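You operate a simulated robot arm through the tools that you are given. There is no shell and no other tool. Be economical: measure what you need, move in short steps, check, and stop when the job is done.

You run a simulated robot arm. Do the job below in one go: nothing can be reset, and whatever is moved stays where it is left.

JOB
Wrap the steel nipple with five laps of tape on the blue stand.
Fine: one lamp lights for each lap; swing the tape clear, then stand it in the cream tray.

Only the result counts: the job must be done as asked and must still hold three seconds after the hand-in. Knocking over, shifting, dropping, spilling or breaking anything else fails it.

ROBOT AND FRAMES
A 7-joint arm with a two-finger parallel gripper, fixed in place. Base frame: the origin is at the foot of the arm, x ahead of it, y to its left, z up; the work surface is at about z = 880. Units: mm, rad, N and s.
With the tool pointing down near the work surface it reaches from about 240 to 680 mm from the base axis. Its first joint turns from -1.152 to 1.152 rad. Payload 2.4 kg.
Tool frame: the origin (TCP) lies between the finger pads and is the grasp point; the fingertips stand 30 mm ahead of it; z points along the fingers, y is the line along which they close. Largest opening 94 mm; finger width 28, thickness 10; the body of the gripper, 50 by 96 mm, starts 55 mm behind the TCP.
Orientation is told as [roll, pitch, yaw] about the base's x, y, z axes, in that order, counted from this pose: with the fingers straight down and closing along the base's y, the tool's x points along the base's -x, its y along +y and its z along -z.

CONTROLS
- The arm moves only by the tool send_rows. Its argument "deltas" is one flat list of numbers, 7 for each row, row after row: the shift along the base's x, y, z in mm, then the turn, a rotation vector about the base's x, y, z in rad, then the opening, from 0 (shut) to 1 (fully open). In form: [dx, dy, dz, rx, ry, rz, jaw, dx, dy, dz, rx, ry, rz, jaw, ...]. A call has 1 to 10 rows; each row shifts and turns the commanded pose from where the row before left it. Rows are played at 5 a second. More than 50 mm and 0.15 rad between two rows, or a gripper value outside its range, and nothing of the call is played. A pose out of reach is approached as far as the arm can. The call stops where the force on the tool passes 40 N (or 10 N more than at its start, if that is more) or the arm is blocked; 0.2 s more then pass. The fingers move at their own pace (about 153 mm/s each) and stop on an object; they squeeze with about 26 N. The grip force told is the motor's: it shows also when the fingers shut on nothing. Time passes only in rows, and 0.2 s behind the last, so rows that do not move let the fingers close. The reply holds the time, the measured pose of the TCP, the force on the tool along the base axes, the opening and the grip force, in the units named above and with some noise.
- Cameras (640 x 400 px; columns grow to the right, rows downward): "scene" is fixed at [31.1, 456.6, 1462.9]; the picture's right is [-0.76, -0.65, 0.00], its down [-0.34, 0.39, -0.86] and it looks along [0.56, -0.65, -0.52] (base axes); focal length 318 px, centre (320, 200). "wrist" rides on the gripper at [76, 14, -102] in the tool frame; the picture's right is [-0.18, 0.98, 0.00], its down [-0.75, -0.14, -0.64] and it looks along [-0.63, -0.12, 0.77] (tool axes); focal length 243 px, centre (320, 200). There is no depth. A picture from a camera that has moved, and an enlarged one, comes with that camera's place and axes in the base frame and with its lens. The place of the scene camera against the robot may be out by one fixed shift of up to 25 mm in any direction.
- grab_frame(camera): a new picture of that camera. The clock stands still meanwhile.
- enlarge(camera, box): a new picture of the part [left, top, right, bottom] of that camera's present view, enlarged. The clock stands still meanwhile.
- finish_job(): hands the job in; it is judged then, once.

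Go step by step. Nothing tells you positions but the pictures and the camera data: compare them with the known pose of the tool, close in by small moves and look again before you grip or let go. The budget is 120 turns and 76 pictures, counting those below and the enlarged ones. Unless the task says otherwise, let go and move clear before handing in, and close with one line.

The tools are called after ">>>" as a command line: name --argument value ..., lists and objects as JSON in quotes. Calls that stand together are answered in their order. send_rows: Moves the arm, as the interface text tells. Its arguments: {"type":"object","properties":{"deltas":{"type":"array","items":{"type":"number"}}},"required":["deltas"]} The other tools are called the same way: grab_frame (camera) takes a picture; enlarge (camera, box) takes an enlarged picture of a part of a camera's view; finish_job () hands the job in.

At the start:

```text
time: 0.0
ee_pos: [308.6, 170.7, 1242.3]
ee_rot: [0.0, 0.001, -0.001]
contact_force: [-0.5, -0.5, 1.0]
grip_width: 94.3
finger_force: 0.2
```

scene: 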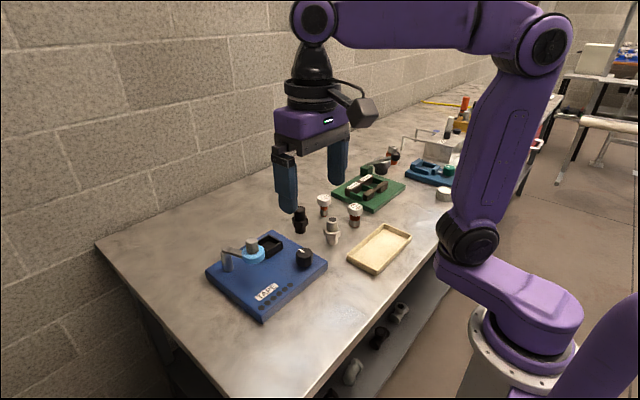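
wrist: 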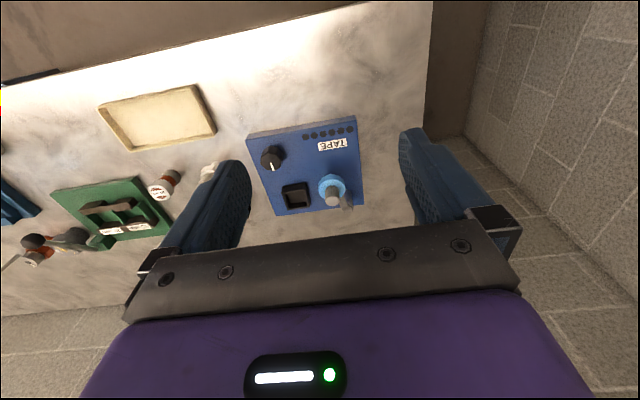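

I see a blue TAPE stand with a tape arm, a black socket, a knob and lamps, and several fittings beside it. I will look closer before moving.

>>> enlarge --camera "scene" --box '[190, 220, 350, 320]'

>>> enlarge --camera "scene" --box '[280, 130, 480, 280]'

>>> enlarge --camera "wrist" --box '[230, 100, 390, 220]'

```text
4.00 times, centred on (270, 270) of scene
camera zoom: at [31.1, 456.6, 1462.9], right [-0.76, -0.65, 0.0], down [-0.34, 0.39, -0.86], along [0.56, -0.65, -0.52], focal length 1273 px, centre (520, -80)
```

zoom: 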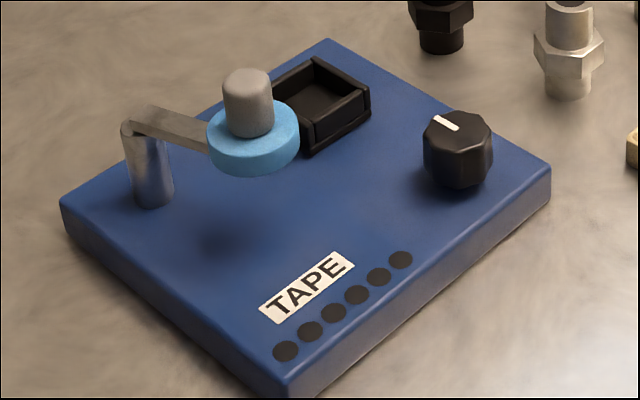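

```text
2.67 times, centred on (380, 205) of scene
camera zoom: at [31.1, 456.6, 1462.9], right [-0.76, -0.65, 0.0], down [-0.34, 0.39, -0.86], along [0.56, -0.65, -0.52], focal length 849 px, centre (160, 187)
```

zoom: 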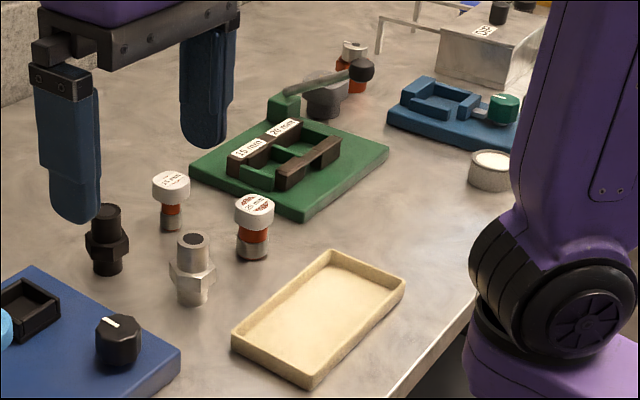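

```text
3.33 times, centred on (310, 160) of wrist
camera zoom: at [232.0, 184.6, 1343.7], right [0.18, 0.98, 0.0], down [0.75, -0.14, 0.64], along [0.63, -0.12, -0.77], focal length 809 px, centre (353, 333)
```

zoom: 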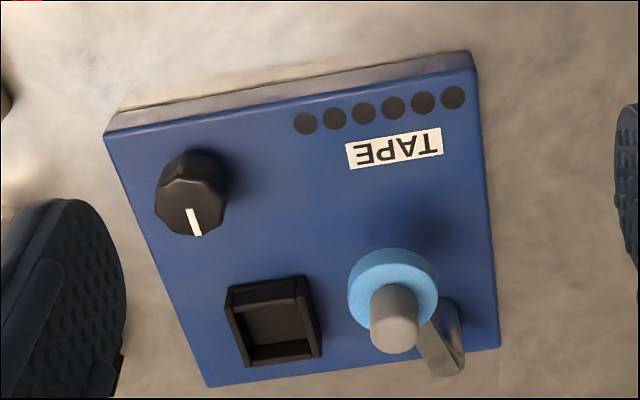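

The stand spans about x 416–626, y 0–218; the cradle is near (571,63) and the post near (584,178). I'll move closer for a better wrist view of it.

>>> send_rows --deltas '[20, -12, -42, 0, 0, 0, 1, 20, -12, -42, 0, 0, 0, 1, 20, -12, -42, 0, 0, 0, 1, 20, -12, -42, 0, 0, 0, 1]'

>>> grab_frame --camera "wrist"

```text
time: 1.0
ee_pos: [390.1, 123.4, 1074.3]
ee_rot: [0.0, 0.0, 0.001]
contact_force: [-0.6, 0.6, 0.2]
grip_width: 94.1
finger_force: 0.0
```

```text
70 pictures are left
camera wrist: at [312.5, 137.2, 1174.7], right [0.18, 0.98, 0.0], down [0.75, -0.14, 0.64], along [0.63, -0.12, -0.77], focal length 243 px, centre (320, 200)
```

wrist: 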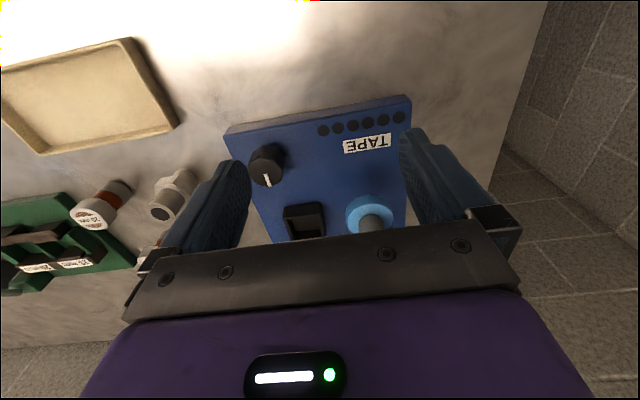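

The gripper hides the far half of the stand, so I'll advance in x to bring it into the clear part of the picture.

>>> send_rows --deltas '[45, -10, 0, 0, 0, 0, 1, 45, -10, 0, 0, 0, 0, 1, 30, -5, 0, 0, 0, 0, 1]'

>>> enlarge --camera "wrist" --box '[200, 0, 460, 230]'

>>> enlarge --camera "wrist" --box '[0, 0, 240, 200]'

```text
time: 1.8
ee_pos: [508.8, 98.2, 1073.0]
ee_rot: [0.0, 0.001, 0.001]
contact_force: [0.4, 0.1, 0.5]
grip_width: 94.1
finger_force: 0.1
```

```text
1.74 times, centred on (330, 115) of wrist
camera zoom: at [432.2, 112.2, 1174.6], right [0.18, 0.98, 0.0], down [0.75, -0.14, 0.64], along [0.63, -0.12, -0.77], focal length 422 px, centre (303, 348)
```

zoom: 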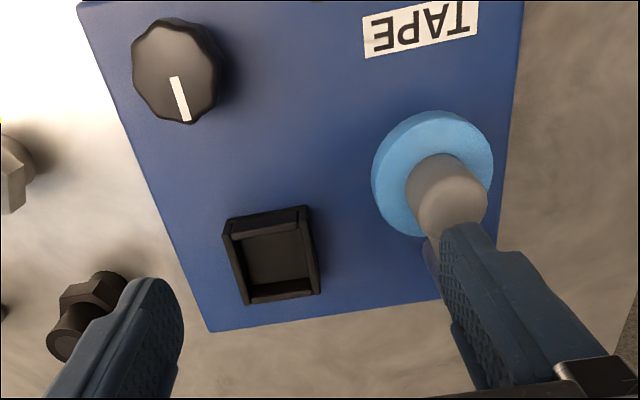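

```text
2.00 times, centred on (120, 100) of wrist
camera zoom: at [432.2, 112.2, 1174.6], right [0.18, 0.98, 0.0], down [0.75, -0.14, 0.64], along [0.63, -0.12, -0.77], focal length 485 px, centre (720, 400)
```

zoom: 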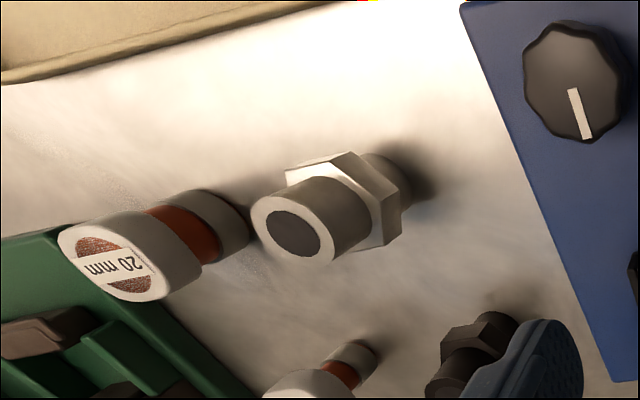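

Estimates: cradle centre ≈ (563,66), 64×55 outside; knob ≈ (450,47); steel nipple ≈ (477,-92), top z ≈ 957. I'll go above the nipple, part-close the jaws, and look.

>>> send_rows --deltas '[-8, -48, 0, 0, 0, 0, 1, -8, -48, 0, 0, 0, 0, 1, -8, -48, 0, 0, 0, 0, 0.9, -8, -46, 0, 0, 0, 0, 0.9, 0, 0, -13, 0, 0, 0, 0.9]'

>>> grab_frame --camera "wrist"

>>> enlarge --camera "scene" --box '[190, 180, 430, 330]'

```text
time: 3.0
ee_pos: [477.1, -94.9, 1061.6]
ee_rot: [0.0, -0.001, 0.001]
contact_force: [0.4, 0.5, -0.3]
grip_width: 84.5
finger_force: 0.0
```

```text
67 pictures are left
camera wrist: at [400.5, -80.8, 1163.0], right [0.18, 0.98, 0.0], down [0.75, -0.14, 0.64], along [0.63, -0.12, -0.77], focal length 243 px, centre (320, 200)
```

wrist: 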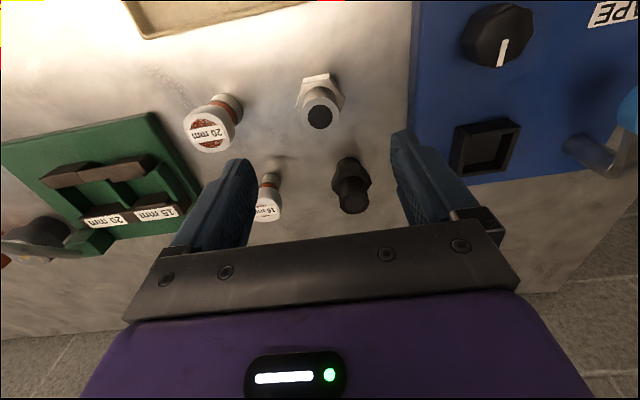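

```text
2.67 times, centred on (310, 255) of scene
camera zoom: at [31.1, 456.6, 1462.9], right [-0.76, -0.65, 0.0], down [-0.34, 0.39, -0.86], along [0.56, -0.65, -0.52], focal length 849 px, centre (347, 53)
```

zoom: 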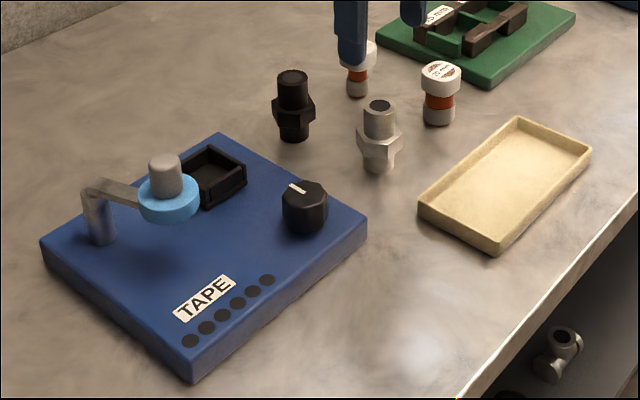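

>>> enlarge --camera "wrist" --box '[270, 50, 370, 140]'

>>> enlarge --camera "wrist" --box '[430, 90, 550, 190]'

```text
4.44 times, centred on (320, 95) of wrist
camera zoom: at [400.5, -80.8, 1163.0], right [0.18, 0.98, 0.0], down [0.75, -0.14, 0.64], along [0.63, -0.12, -0.77], focal length 1078 px, centre (320, 667)
```

zoom: 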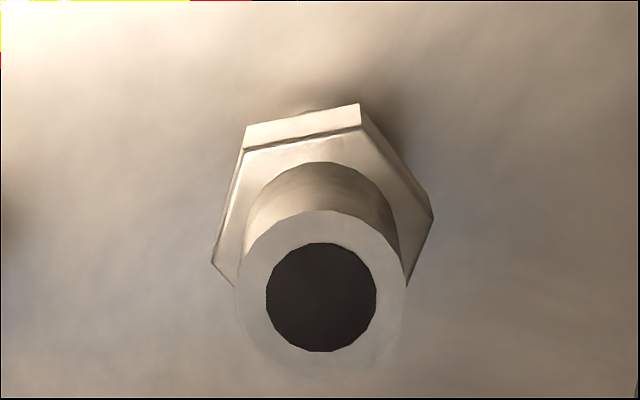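

```text
4.00 times, centred on (490, 140) of wrist
camera zoom: at [400.5, -80.8, 1163.0], right [0.18, 0.98, 0.0], down [0.75, -0.14, 0.64], along [0.63, -0.12, -0.77], focal length 970 px, centre (-360, 440)
```

zoom: 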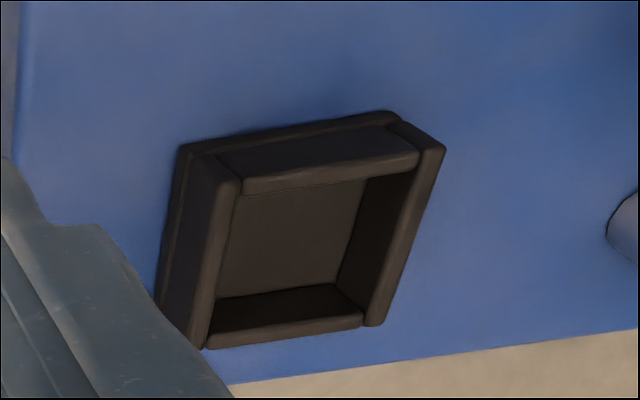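

The nipple's centre is (479,-96). Its hex flats face ±x and are about 41 mm across, with 49 mm across corners. The cradle is longer along x, so the hex must turn 30°: I'll grip the upper pipe with the tool yawed 30° and undo that later.

>>> send_rows --deltas '[2, -1.5, 0, 0, 0, 0.1309, 0.7, 0, 0, -10, 0, 0, 0.1309, 0.7, 0, 0, -10, 0, 0, 0.1309, 0.7, 0, 0, -10, 0, 0, 0.1309, 0.7, 0, 0, -25, 0, 0, 0, 0.7]'

>>> grab_frame --camera "wrist"

>>> enlarge --camera "scene" --box '[270, 130, 430, 280]'

```text
time: 4.2
ee_pos: [478.0, -95.1, 1004.7]
ee_rot: [0.0, 0.001, 0.526]
contact_force: [-0.5, 0.0, 0.0]
grip_width: 65.6
finger_force: 0.0
```

```text
63 pictures are left
camera wrist: at [404.8, -121.4, 1107.6], right [-0.33, 0.94, 0.0], down [0.72, 0.26, 0.64], along [0.61, 0.21, -0.77], focal length 243 px, centre (320, 200)
```

wrist: 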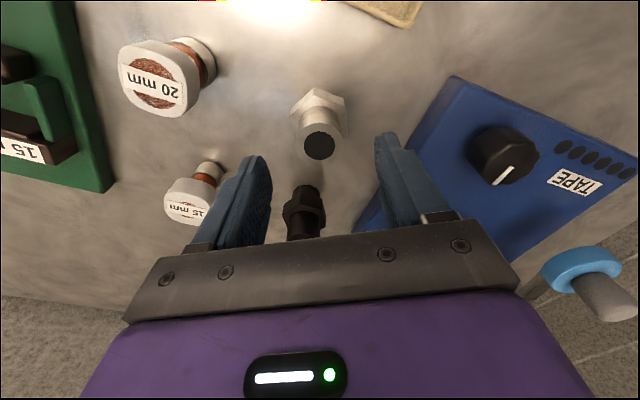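

```text
2.67 times, centred on (350, 205) of scene
camera zoom: at [31.1, 456.6, 1462.9], right [-0.76, -0.65, 0.0], down [-0.34, 0.39, -0.86], along [0.56, -0.65, -0.52], focal length 849 px, centre (240, 187)
```

zoom: 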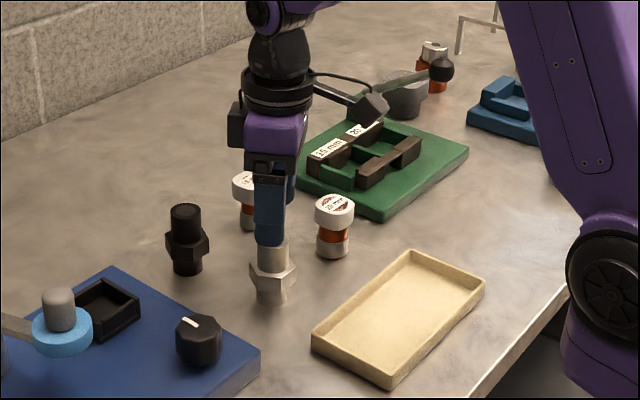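

Aligned. Descending to z≈959 and gripping the upper pipe.

>>> send_rows --deltas '[0, 0, -25, 0, 0, 0, 0.7, 0, 0, -20, 0, 0, 0, 0.7, 0, 0, 0, 0, 0, 0, 0.0, 0, 0, 0, 0, 0, 0, 0.0, 0, 0, 0, 0, 0, 0, 0.0]'

>>> enlarge --camera "wrist" --box '[220, 80, 420, 230]'

>>> enlarge --camera "scene" --box '[290, 160, 390, 260]'

```text
time: 5.4
ee_pos: [476.9, -93.5, 961.2]
ee_rot: [-0.001, 0.0, 0.523]
contact_force: [-0.4, 0.0, 0.1]
grip_width: 32.5
finger_force: 26.6
```

```text
2.67 times, centred on (320, 155) of wrist
camera zoom: at [404.0, -120.9, 1062.9], right [-0.33, 0.94, 0.0], down [0.72, 0.25, 0.64], along [0.6, 0.21, -0.77], focal length 647 px, centre (320, 320)
```

zoom: 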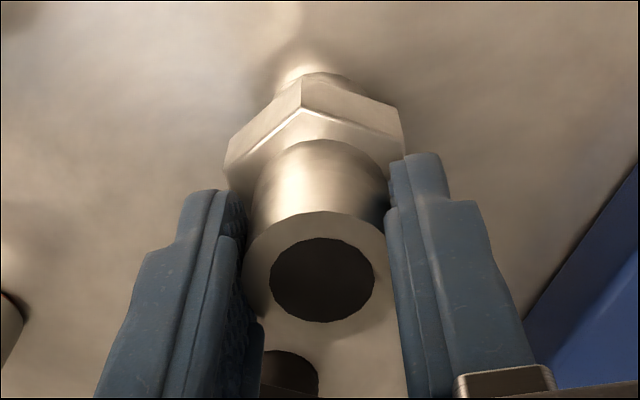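

```text
4.00 times, centred on (340, 210) of scene
camera zoom: at [31.1, 456.6, 1462.9], right [-0.76, -0.65, 0.0], down [-0.34, 0.39, -0.86], along [0.56, -0.65, -0.52], focal length 1273 px, centre (240, 160)
```

zoom: 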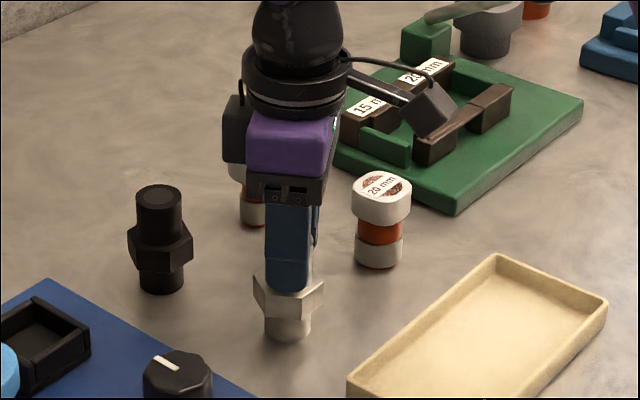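

Gripped (32.5 mm). Lifting and carrying to above the cradle while turning back 30°.

>>> send_rows --deltas '[0, 0, 20, 0, 0, 0, 0, 0, 0, 40, 0, 0, 0, 0, 0, 0, 45, 0, 0, 0, 0, 15, 40, 0, 0, 0, -0.1309, 0, 22, 42, 0, 0, 0, -0.1309, 0, 22, 42, 0, 0, 0, -0.1309, 0, 22, 38, 0, 0, 0, -0.1309, 0, 0, 0, 0, 0, 0, 0, 0]'

>>> grab_frame --camera "wrist"

>>> enlarge --camera "scene" --box '[190, 170, 350, 320]'

```text
time: 7.2
ee_pos: [558.5, 69.0, 1067.2]
ee_rot: [0.0, 0.001, -0.002]
contact_force: [0.0, -0.8, -2.4]
grip_width: 32.8
finger_force: 26.1
```

```text
59 pictures are left
camera wrist: at [482.5, 83.2, 1168.7], right [0.19, 0.98, 0.0], down [0.75, -0.14, 0.64], along [0.63, -0.12, -0.77], focal length 243 px, centre (320, 200)
```

wrist: 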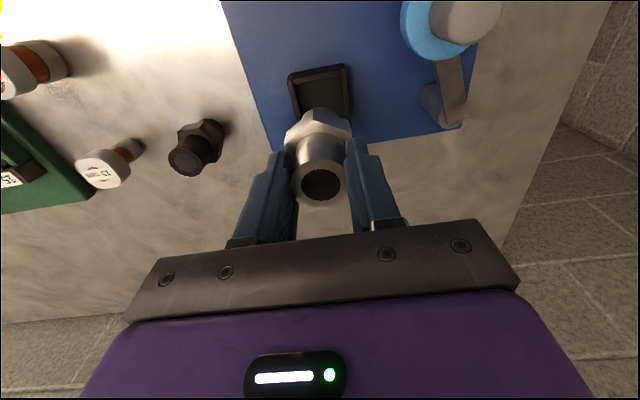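

```text
2.67 times, centred on (270, 245) of scene
camera zoom: at [31.1, 456.6, 1462.9], right [-0.76, -0.65, 0.0], down [-0.34, 0.39, -0.86], along [0.56, -0.65, -0.52], focal length 849 px, centre (453, 80)
```

zoom: 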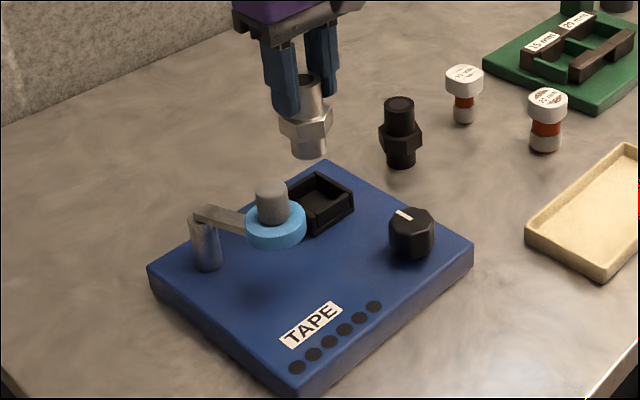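

>>> enlarge --camera "wrist" --box '[260, 50, 380, 210]'

```text
2.50 times, centred on (320, 130) of wrist
camera zoom: at [482.5, 83.2, 1168.7], right [0.19, 0.98, 0.0], down [0.75, -0.14, 0.64], along [0.63, -0.12, -0.77], focal length 606 px, centre (320, 375)
```

zoom: 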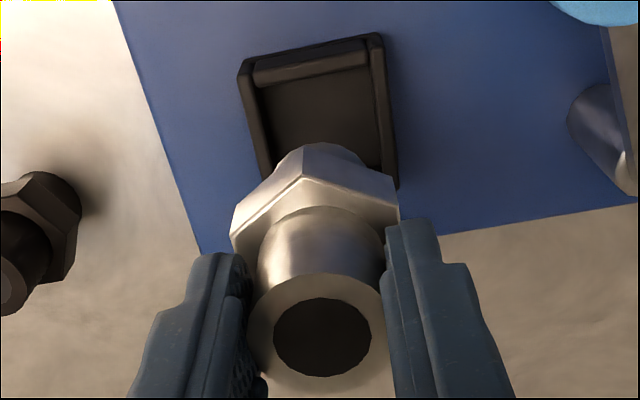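

Before lowering I want a near-vertical look at the cradle to know its true inner size, so I'll step forward in x.

>>> send_rows --deltas '[30, 0, 0, 0, 0, 0, 0, 30, 0, 0, 0, 0, 0, 0, 0, 0, 0, 0, 0, 0, 0]'

>>> enlarge --camera "wrist" --box '[250, 0, 370, 100]'

>>> enlarge --camera "scene" --box '[235, 215, 315, 275]'

```text
time: 8.0
ee_pos: [618.6, 70.0, 1066.5]
ee_rot: [0.002, -0.002, 0.0]
contact_force: [0.9, -0.3, -2.9]
grip_width: 32.6
finger_force: 26.0
```

```text
4.00 times, centred on (310, 50) of wrist
camera zoom: at [543.0, 83.7, 1167.7], right [0.18, 0.98, 0.0], down [0.75, -0.14, 0.64], along [0.63, -0.12, -0.77], focal length 970 px, centre (360, 800)
```

zoom: 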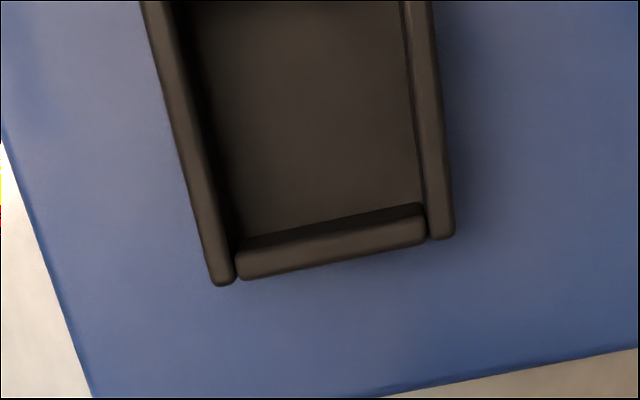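

```text
6.67 times, centred on (275, 245) of scene
camera zoom: at [31.2, 456.6, 1462.9], right [-0.76, -0.65, 0.0], down [-0.34, 0.39, -0.86], along [0.56, -0.65, -0.52], focal length 2122 px, centre (620, -100)
```

zoom: 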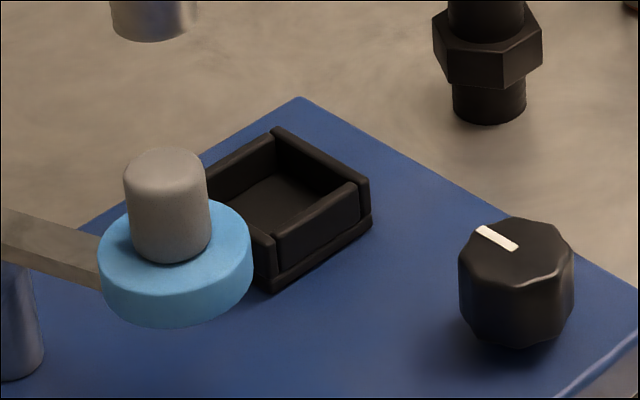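

The pocket is about 40×44 mm with 14 mm walls, centred at (560,69), so it takes the nipple's lower spigot and the hex will sit above it. I'll go back over it and lower to just above the floor.

>>> send_rows --deltas '[-30, 0, 0, 0, 0, 0, 0, -28, -1, 0, 0, 0, 0, 0, 0, 0, -25, 0, 0, 0, 0, 0, 0, -20, 0, 0, 0, 0, 0, 0, 0, 0, 0, 0, 0]'

>>> enlarge --camera "wrist" --box '[250, 40, 390, 210]'

>>> enlarge --camera "scene" --box '[235, 185, 335, 275]'

```text
time: 9.2
ee_pos: [561.4, 66.9, 1021.5]
ee_rot: [-0.001, 0.001, -0.001]
contact_force: [-0.3, -0.3, -2.7]
grip_width: 32.9
finger_force: 26.0
```

```text
2.35 times, centred on (320, 125) of wrist
camera zoom: at [485.0, 81.5, 1122.6], right [0.18, 0.98, 0.0], down [0.75, -0.14, 0.64], along [0.63, -0.12, -0.77], focal length 571 px, centre (320, 376)
```

zoom: 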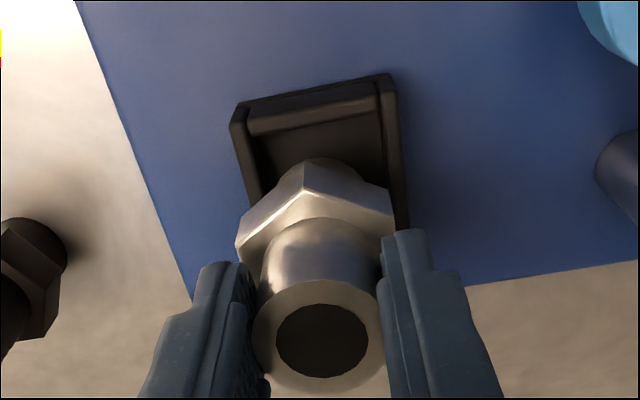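

```text
4.44 times, centred on (285, 230) of scene
camera zoom: at [31.2, 456.6, 1462.9], right [-0.76, -0.65, 0.0], down [-0.34, 0.39, -0.86], along [0.56, -0.65, -0.52], focal length 1415 px, centre (476, 67)
```

zoom: 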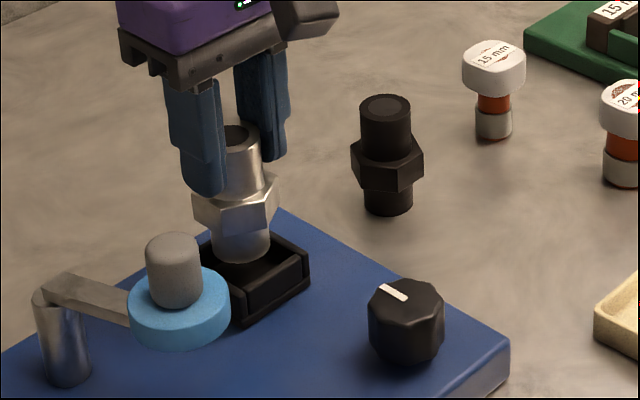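

It looks centred. Lowering into the pocket in small steps until contact.

>>> send_rows --deltas '[-0.5, 1, -10, 0, 0, 0, 0, 0, 0, -8, 0, 0, 0, 0, 0, 0, -3, 0, 0, 0, 0, 0, 0, 0, 0, 0, 0, 0]'

>>> enlarge --camera "scene" --box '[235, 185, 335, 275]'

```text
time: 10.2
ee_pos: [561.0, 68.8, 999.9]
ee_rot: [0.0, 0.001, 0.002]
contact_force: [-1.0, -1.3, 0.9]
grip_width: 32.7
finger_force: 25.6
```

```text
4.44 times, centred on (285, 230) of scene
camera zoom: at [31.1, 456.6, 1463.0], right [-0.76, -0.65, 0.0], down [-0.34, 0.39, -0.86], along [0.56, -0.65, -0.52], focal length 1415 px, centre (476, 67)
```

zoom: 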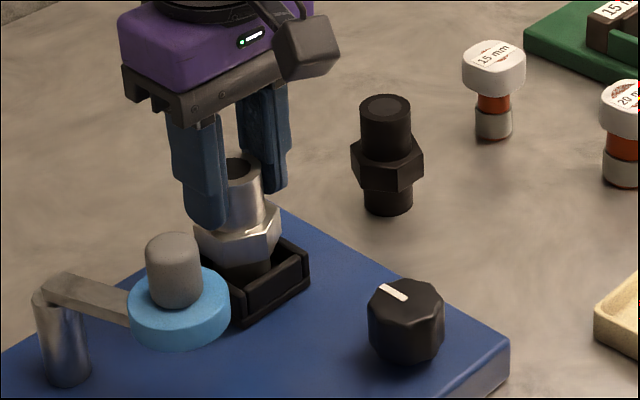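

The weight has come off the tool, so it's touching. I'll press 2 mm more to confirm it is seated.

>>> send_rows --deltas '[0, 0, -1.5, 0, 0, 0, 0, 0, 0, -1.5, 0, 0, 0, 0, 0, 0, 0, 0, 0, 0, 0]'

>>> enlarge --camera "wrist" --box '[250, 40, 390, 210]'

```text
time: 11.0
ee_pos: [561.9, 69.1, 998.7]
ee_rot: [-0.002, -0.004, 0.0]
contact_force: [-5.3, -2.2, 27.5]
grip_width: 32.6
finger_force: 25.9
```

```text
2.35 times, centred on (320, 125) of wrist
camera zoom: at [484.3, 82.9, 1100.3], right [0.18, 0.98, 0.0], down [0.75, -0.14, 0.65], along [0.63, -0.12, -0.76], focal length 571 px, centre (320, 376)
```

zoom: 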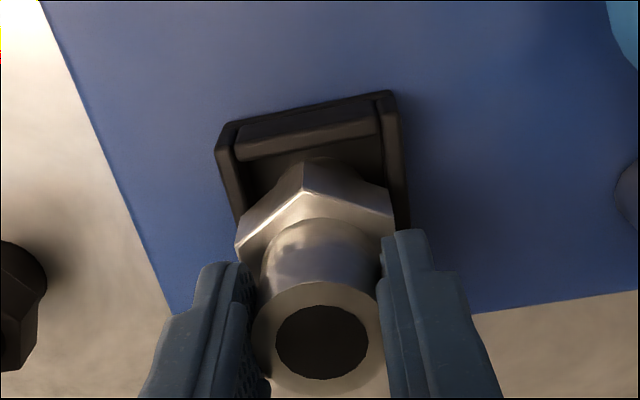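

Firm contact with the spigot inside the walls. Relieving the push, letting go, and rising clear.

>>> send_rows --deltas '[0, 0, 2.5, 0, 0, 0, 0, 0, 0, 0, 0, 0, 0, 0.6, 0, 0, 0, 0, 0, 0, 0.6, 0, 0, 25, 0, 0, 0, 0.6, 0, 0, 45, 0, 0, 0, 0.6]'

>>> enlarge --camera "scene" --box '[205, 205, 335, 315]'

>>> grab_frame --camera "wrist"

```text
time: 12.2
ee_pos: [560.7, 67.7, 1068.3]
ee_rot: [0.0, 0.001, 0.0]
contact_force: [0.3, -0.4, 0.6]
grip_width: 56.2
finger_force: 0.1
```

```text
3.64 times, centred on (270, 260) of scene
camera zoom: at [31.1, 456.6, 1462.9], right [-0.76, -0.65, 0.0], down [-0.34, 0.39, -0.86], along [0.56, -0.65, -0.52], focal length 1158 px, centre (502, -18)
```

zoom: 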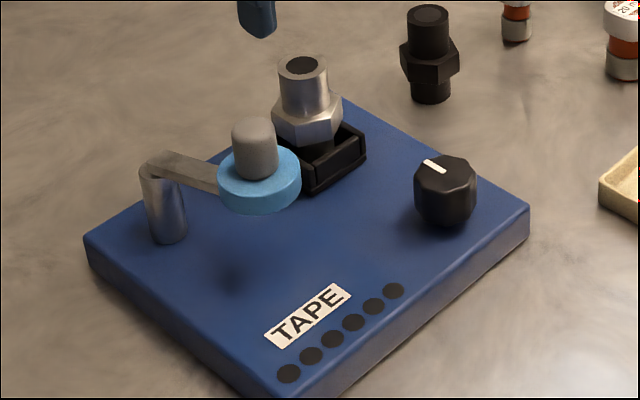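

```text
49 pictures are left
camera wrist: at [484.0, 82.9, 1170.3], right [0.18, 0.98, 0.0], down [0.75, -0.14, 0.64], along [0.63, -0.12, -0.77], focal length 243 px, centre (320, 200)
```

wrist: 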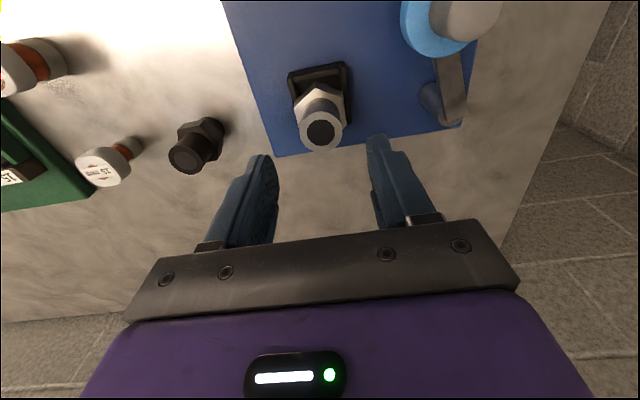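

The nipple stands upright in the pocket. The tape roll triangulates to about (500,156,985) with a grey hub above it, so it can swing about the post onto the nipple's thread. I'll go above the hub and look.

>>> send_rows --deltas '[-20, 30, 10, 0, 0, 0, 0.8, -20, 30, 10, 0, 0, 0, 0.8, -20, 28, 10, 0, 0, 0, 0.8]'

>>> grab_frame --camera "wrist"

```text
time: 13.0
ee_pos: [501.1, 156.7, 1097.2]
ee_rot: [0.0, 0.0, -0.001]
contact_force: [0.2, 0.4, 0.5]
grip_width: 75.2
finger_force: 0.1
```

```text
48 pictures are left
camera wrist: at [424.6, 169.9, 1199.7], right [0.18, 0.98, 0.0], down [0.75, -0.14, 0.64], along [0.63, -0.12, -0.77], focal length 243 px, centre (320, 200)
```

wrist: 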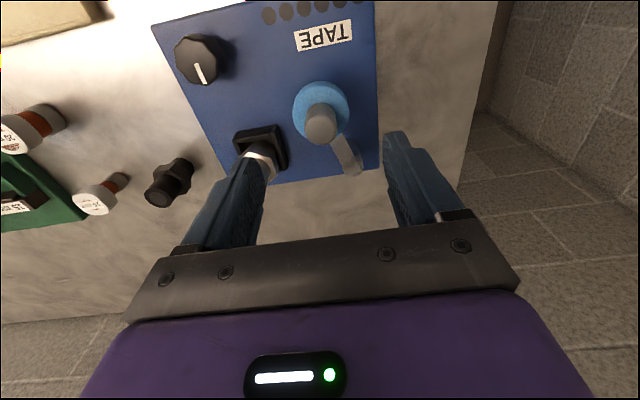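

>>> enlarge --camera "wrist" --box '[270, 70, 390, 190]'

```text
3.33 times, centred on (330, 130) of wrist
camera zoom: at [424.6, 169.9, 1199.7], right [0.18, 0.98, 0.0], down [0.75, -0.14, 0.64], along [0.63, -0.12, -0.77], focal length 809 px, centre (287, 433)
```

zoom: 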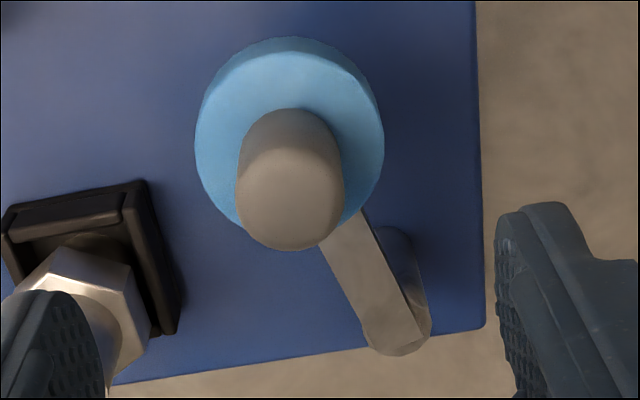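

Hub axis ≈ (499,156), top z ≈ 1029, diameter ≈ 24; post axis ≈ (572,178), arm ≈ 76 mm. I'll grip the hub high (tips above the nipple's top) with the jaws closing along the swing direction.

>>> send_rows --deltas '[-1, -0.5, 0, 0, 0, 0.1465, 0.6, -1, 0, -20, 0, 0, 0.1465, 0.6, 0, 0, -25, 0, 0, 0, 0.6, 0, 0, -18, 0, 0, 0, 0.6, 0, 0, 0, 0, 0, 0, 0.6]'

>>> enlarge --camera "wrist" --box '[220, 80, 420, 230]'

>>> enlarge --camera "scene" --box '[205, 185, 335, 295]'

```text
time: 14.2
ee_pos: [498.4, 154.4, 1036.6]
ee_rot: [0.0, 0.0, 0.294]
contact_force: [0.5, -0.5, 0.5]
grip_width: 56.2
finger_force: 0.1
```

```text
2.67 times, centred on (320, 155) of wrist
camera zoom: at [422.2, 146.8, 1137.7], right [-0.11, 0.99, 0.0], down [0.76, 0.08, 0.64], along [0.64, 0.07, -0.77], focal length 647 px, centre (320, 320)
```

zoom: 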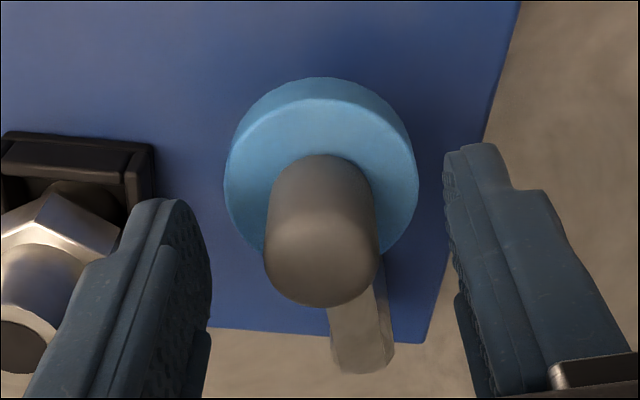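

```text
3.64 times, centred on (270, 240) of scene
camera zoom: at [31.1, 456.6, 1462.9], right [-0.76, -0.65, 0.0], down [-0.34, 0.39, -0.86], along [0.56, -0.65, -0.52], focal length 1158 px, centre (502, 54)
```

zoom: 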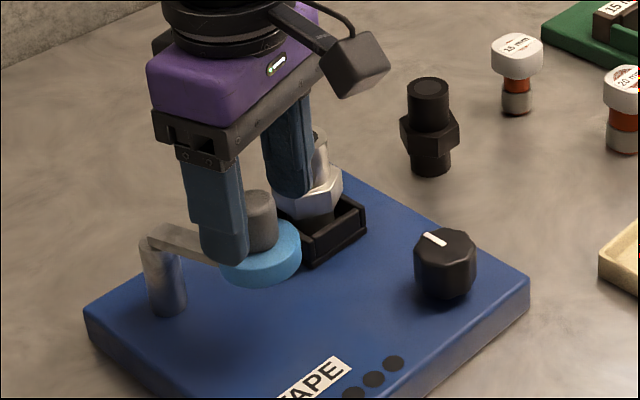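

Well centred. Closing on the hub and swinging the first three small steps, watching the force.

>>> send_rows --deltas '[0, 0, 0, 0, 0, 0, 0.1, 0, 0, 0, 0, 0, 0, 0.1, 3.2, -8.5, 0, 0, 0, 0.131, 0.1, 4.3, -8.1, 0, 0, 0, 0.131, 0.1, 5.4, -7.4, 0, 0, 0, 0.131, 0.1, 0, 0, 0, 0, 0, 0, 0.1]'

>>> enlarge --camera "scene" --box '[205, 185, 335, 315]'

>>> enlarge --camera "wrist" --box '[170, 50, 420, 230]'

```text
time: 15.6
ee_pos: [510.9, 130.8, 1036.5]
ee_rot: [-0.001, 0.003, 0.689]
contact_force: [-5.9, -11.9, -3.9]
grip_width: 24.8
finger_force: 45.3
```

```text
3.08 times, centred on (270, 250) of scene
camera zoom: at [31.0, 456.2, 1463.1], right [-0.76, -0.65, 0.0], down [-0.34, 0.39, -0.86], along [0.56, -0.65, -0.52], focal length 980 px, centre (474, 46)
```

zoom: 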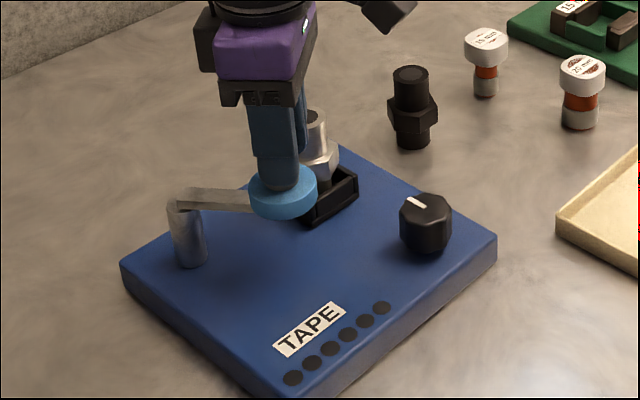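

```text
2.22 times, centred on (295, 140) of wrist
camera zoom: at [444.2, 93.1, 1138.1], right [-0.48, 0.88, 0.0], down [0.67, 0.37, 0.64], along [0.56, 0.31, -0.77], focal length 539 px, centre (376, 333)
```

zoom: 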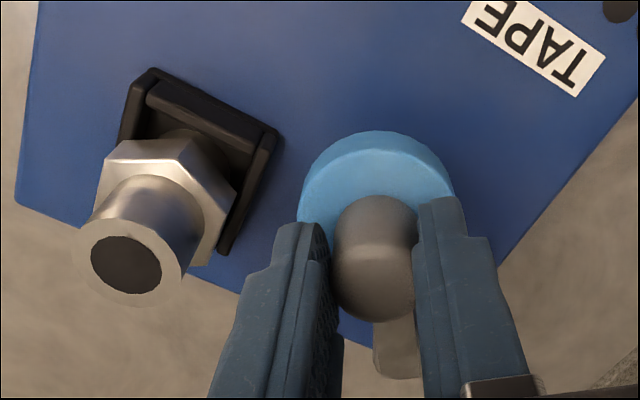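

The arm swings freely; the sideways force says it's nearer 77 mm long. Continuing three more steps on the corrected arc.

>>> send_rows --deltas '[6, -8, 0, 0, 0, 0.131, 0.1, 7.5, -7, 0, 0, 0, 0.131, 0.1, 8.4, -5.5, 0, 0, 0, 0.131, 0.1, 0, 0, 0, 0, 0, 0, 0.1]'

>>> enlarge --camera "wrist" --box '[150, 50, 420, 230]'

>>> enlarge --camera "scene" --box '[205, 185, 335, 315]'

```text
time: 16.6
ee_pos: [533.4, 109.7, 1035.2]
ee_rot: [0.0, 0.0, 1.078]
contact_force: [0.4, -12.4, -4.9]
grip_width: 25.0
finger_force: 45.3
```

```text
2.22 times, centred on (285, 140) of wrist
camera zoom: at [484.9, 49.4, 1137.9], right [-0.78, 0.63, 0.0], down [0.48, 0.6, 0.64], along [0.4, 0.5, -0.77], focal length 539 px, centre (398, 333)
```

zoom: 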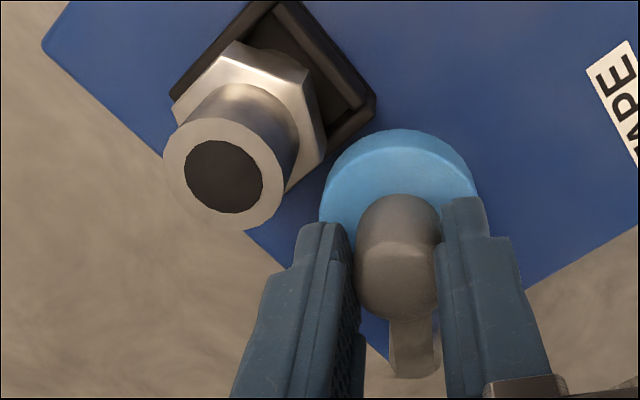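

```text
3.08 times, centred on (270, 250) of scene
camera zoom: at [31.2, 456.2, 1463.1], right [-0.76, -0.65, 0.0], down [-0.34, 0.39, -0.86], along [0.56, -0.65, -0.52], focal length 980 px, centre (474, 46)
```

zoom: 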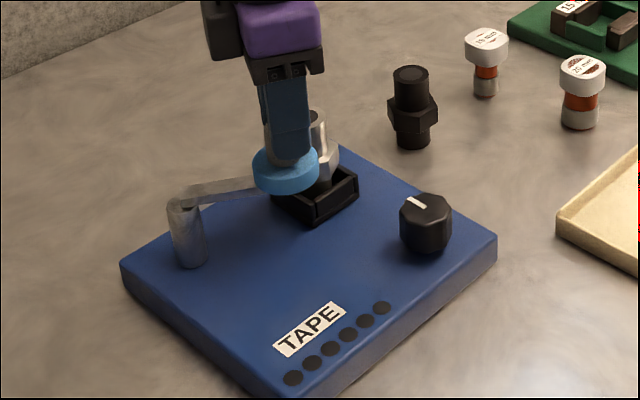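

Nearly there, about 8 mm to go. Taking finer steps until the roll touches.

>>> send_rows --deltas '[3, -2.9, 0, 0, 0, 0.0524, 0.1, 3.6, -1.8, 0, 0, 0, 0.0524, 0.1, 0, 0, 0, 0, 0, 0, 0.1]'

>>> enlarge --camera "wrist" --box '[150, 50, 420, 230]'

```text
time: 17.4
ee_pos: [539.9, 107.8, 1035.8]
ee_rot: [0.0, -0.001, 1.185]
contact_force: [1.2, -7.1, -10.3]
grip_width: 25.0
finger_force: 45.1
```

```text
2.22 times, centred on (285, 140) of wrist
camera zoom: at [497.7, 41.2, 1137.9], right [-0.84, 0.54, 0.0], down [0.41, 0.64, 0.64], along [0.35, 0.54, -0.77], focal length 539 px, centre (398, 333)
```

zoom: 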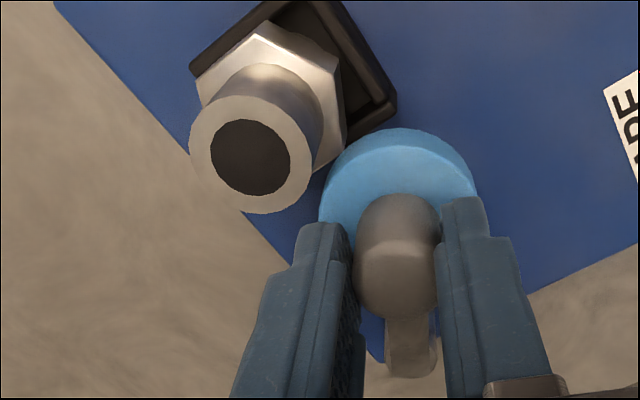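

>>> send_rows --deltas '[2.3, -1, 0, 0, 0, 0.033, 0.1, 2.3, -0.9, 0, 0, 0, 0.033, 0.1, 0, 0, 0, 0, 0, 0, 0.1]'

>>> enlarge --camera "wrist" --box '[150, 50, 420, 230]'

>>> enlarge --camera "scene" --box '[205, 185, 335, 315]'

```text
time: 18.2
ee_pos: [541.7, 105.4, 1035.7]
ee_rot: [0.008, 0.003, 1.254]
contact_force: [-26.1, -1.5, -1.5]
grip_width: 24.9
finger_force: 44.7
```

```text
2.22 times, centred on (285, 140) of wrist
camera zoom: at [505.3, 38.0, 1138.2], right [-0.88, 0.48, 0.01], down [0.37, 0.67, 0.64], along [0.3, 0.56, -0.77], focal length 539 px, centre (398, 333)
```

zoom: 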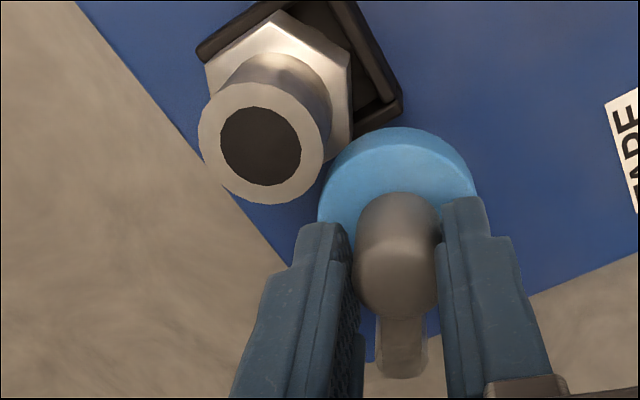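

```text
3.08 times, centred on (270, 250) of scene
camera zoom: at [30.3, 456.6, 1463.0], right [-0.76, -0.65, 0.0], down [-0.34, 0.39, -0.86], along [0.56, -0.65, -0.52], focal length 980 px, centre (474, 46)
```

zoom: 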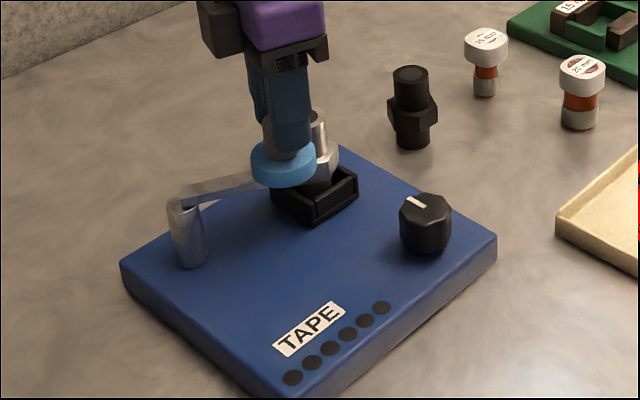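

The force jumped to 26 N: the roll is against the nipple or a stop. I'll ease off, release the hub and rise to look.

>>> send_rows --deltas '[-2, 0.6, 0, 0, 0, 0, 0.1, 0, 0, 0, 0, 0, 0, 0.5, 0, 0, 0, 0, 0, 0, 0.5, 0, 0, 30, 0, 0, 0, 0.5, 0, 0, 40, 0, 0, 0, 0.5]'

>>> enlarge --camera "wrist" --box '[150, 0, 450, 200]'

>>> enlarge --camera "scene" --box '[205, 185, 335, 315]'

```text
time: 19.4
ee_pos: [545.1, 104.6, 1106.1]
ee_rot: [0.001, 0.0, 1.25]
contact_force: [-0.3, -0.2, -1.1]
grip_width: 47.1
finger_force: 0.1
```

```text
2.00 times, centred on (300, 100) of wrist
camera zoom: at [507.5, 36.8, 1208.4], right [-0.87, 0.48, 0.0], down [0.37, 0.67, 0.64], along [0.31, 0.56, -0.77], focal length 485 px, centre (360, 400)
```

zoom: 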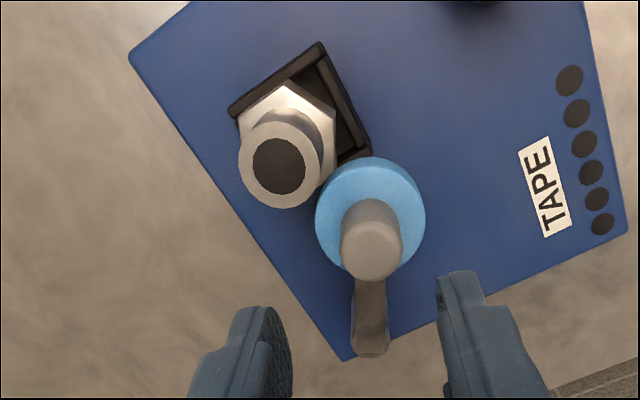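

```text
3.08 times, centred on (270, 250) of scene
camera zoom: at [31.1, 456.6, 1462.9], right [-0.76, -0.65, 0.0], down [-0.34, 0.39, -0.86], along [0.56, -0.65, -0.52], focal length 980 px, centre (474, 46)
```

zoom: 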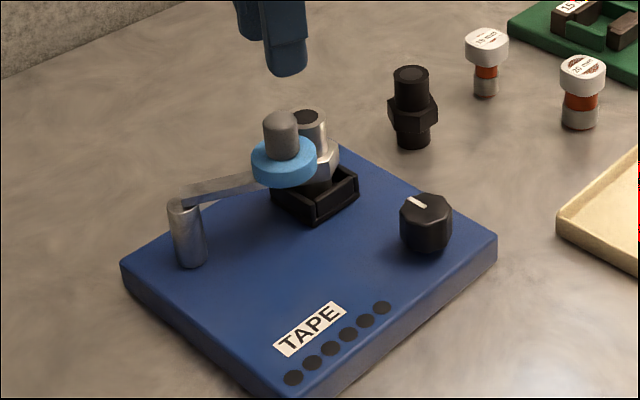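

The roll rests on the thread and the nipple stays upright. Next is the knob (≈(450,50), top ≈ z 940); I'll go above it and look.

>>> send_rows --deltas '[-32, -18, 0, 0, 0, 0, 0.8, -32, -18, 0, 0, 0, 0, 0.8, -31, -18, 0, 0, 0, 0, 0.8, 0, 0, -45, 0, 0, 0, 0.8]'

>>> enlarge --camera "wrist" --box '[220, 20, 420, 220]'

```text
time: 20.4
ee_pos: [450.1, 53.1, 1061.8]
ee_rot: [-0.001, 0.0, 1.25]
contact_force: [0.7, 0.0, -0.6]
grip_width: 75.1
finger_force: 0.0
```

```text
2.00 times, centred on (320, 120) of wrist
camera zoom: at [412.0, -15.3, 1162.4], right [-0.88, 0.48, 0.0], down [0.37, 0.67, 0.64], along [0.31, 0.56, -0.77], focal length 485 px, centre (320, 360)
```

zoom: 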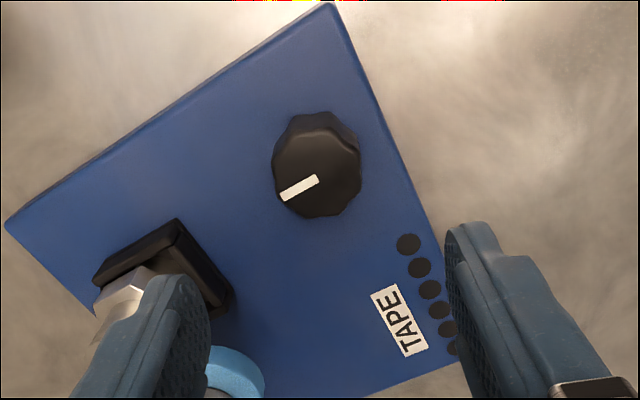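

Knob centre ≈ (450.5,50.6), radius 20. Descending, gripping, and making a small clockwise test turn.

>>> send_rows --deltas '[0.4, -2.3, -40, 0, 0, 0, 0.7, 0, 0, -40, 0, 0, 0, 0.7, 0, 0, -34, 0, 0, 0, 0.7, 0, 0, 0, 0, 0, 0, 0.3, 0, 0, 0, 0, 0, 0, 0.3, 0, 0, 0, 0, 0, -0.15, 0.3, 0, 0, 0, 0, 0, -0.15, 0.3, 0, 0, 0, 0, 0, -0.15, 0.3, 0, 0, 0, 0, 0, -0.15, 0.3]'

>>> enlarge --camera "scene" --box '[205, 185, 335, 315]'

>>> grab_frame --camera "wrist"

```text
time: 22.4
ee_pos: [449.7, 49.2, 946.8]
ee_rot: [0.001, -0.001, 0.647]
contact_force: [8.7, -2.0, -11.6]
grip_width: 38.8
finger_force: 44.4
```

```text
3.08 times, centred on (270, 250) of scene
camera zoom: at [31.5, 456.5, 1463.0], right [-0.76, -0.65, 0.0], down [-0.34, 0.39, -0.86], along [0.56, -0.65, -0.52], focal length 980 px, centre (474, 46)
```

zoom: 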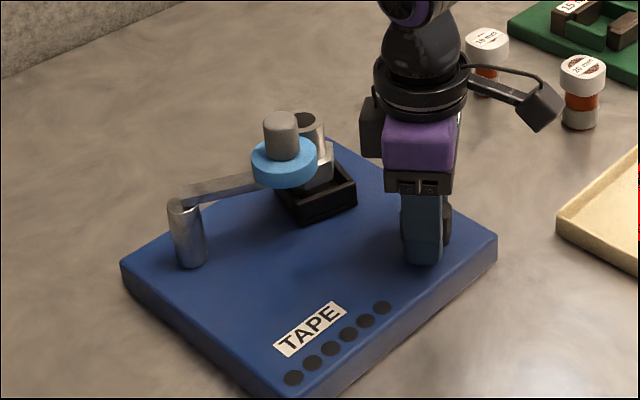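

```text
33 pictures are left
camera wrist: at [379.5, 14.6, 1048.8], right [-0.45, 0.9, 0.0], down [0.69, 0.34, 0.64], along [0.58, 0.29, -0.77], focal length 243 px, centre (320, 200)
```

wrist: 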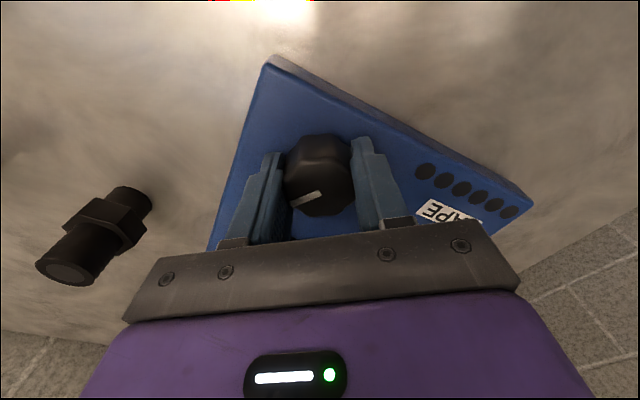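

The nest and nipple turn with the knob, so the direction is plausible. Continuing clockwise.

>>> send_rows --deltas '[0, 0, 0, 0, 0, -0.15, 0.3, 0, 0, 0, 0, 0, -0.15, 0.3, 0, 0, 0, 0, 0, -0.15, 0.3, 0, 0, 0, 0, 0, -0.15, 0.3, 0, 0, 0, 0, 0, -0.15, 0.3, 0, 0, 0, 0, 0, -0.15, 0.3, 0, 0, 0, 0, 0, -0.15, 0.3, 0, 0, 0, 0, 0, -0.15, 0.3, 0, 0, 0, 0, 0, -0.15, 0.3, 0, 0, 0, 0, 0, -0.15, 0.3]'

>>> enlarge --camera "scene" --box '[205, 185, 335, 315]'

```text
time: 24.6
ee_pos: [449.1, 50.9, 946.6]
ee_rot: [-0.001, -0.002, -0.849]
contact_force: [14.6, 19.7, -10.5]
grip_width: 38.3
finger_force: 45.4
```

```text
3.08 times, centred on (270, 250) of scene
camera zoom: at [31.7, 457.2, 1462.7], right [-0.76, -0.65, 0.0], down [-0.34, 0.39, -0.86], along [0.56, -0.65, -0.52], focal length 980 px, centre (474, 46)
```

zoom: 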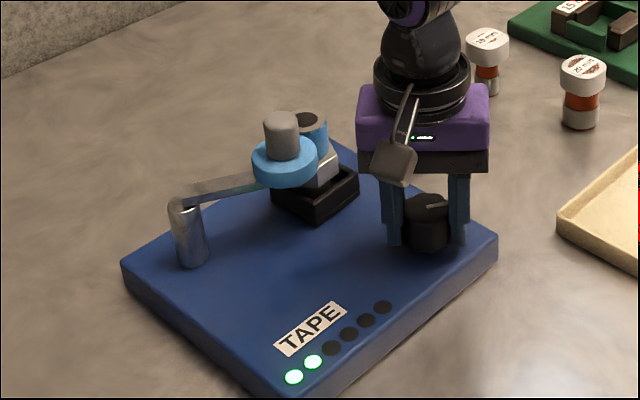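

Two lamps are already lit after about 2.1 rad, so roughly 1.05 rad per lap. Five more rows, then regrip.

>>> send_rows --deltas '[0.7, 1, 0, 0, 0, -0.15, 0.3, 0, 0, 0, 0, 0, -0.15, 0.3, 0, 0, 0, 0, 0, -0.15, 0.3, 0, 0, 0, 0, 0, -0.15, 0.3, 0, 0, 0, 0, 0, -0.15, 0.3, 0, 0, 0, 0, 0, 0, 0.3]'

>>> enlarge --camera "scene" --box '[205, 185, 335, 315]'

```text
time: 26.0
ee_pos: [449.6, 51.1, 947.1]
ee_rot: [0.001, -0.001, -1.601]
contact_force: [12.2, 22.5, 0.2]
grip_width: 38.6
finger_force: 44.9
```

```text
3.08 times, centred on (270, 250) of scene
camera zoom: at [31.5, 457.2, 1462.7], right [-0.76, -0.65, 0.0], down [-0.34, 0.39, -0.86], along [0.56, -0.65, -0.52], focal length 980 px, centre (474, 46)
```

zoom: 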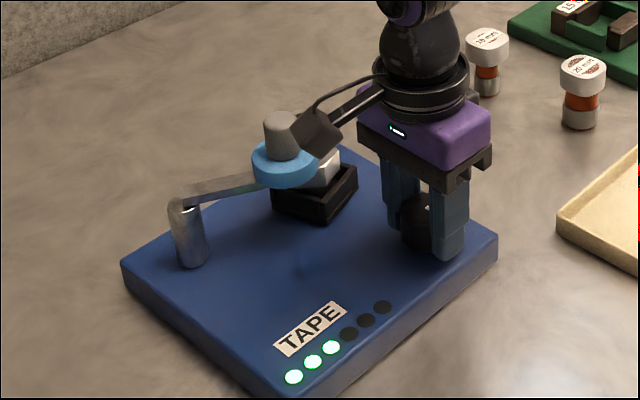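

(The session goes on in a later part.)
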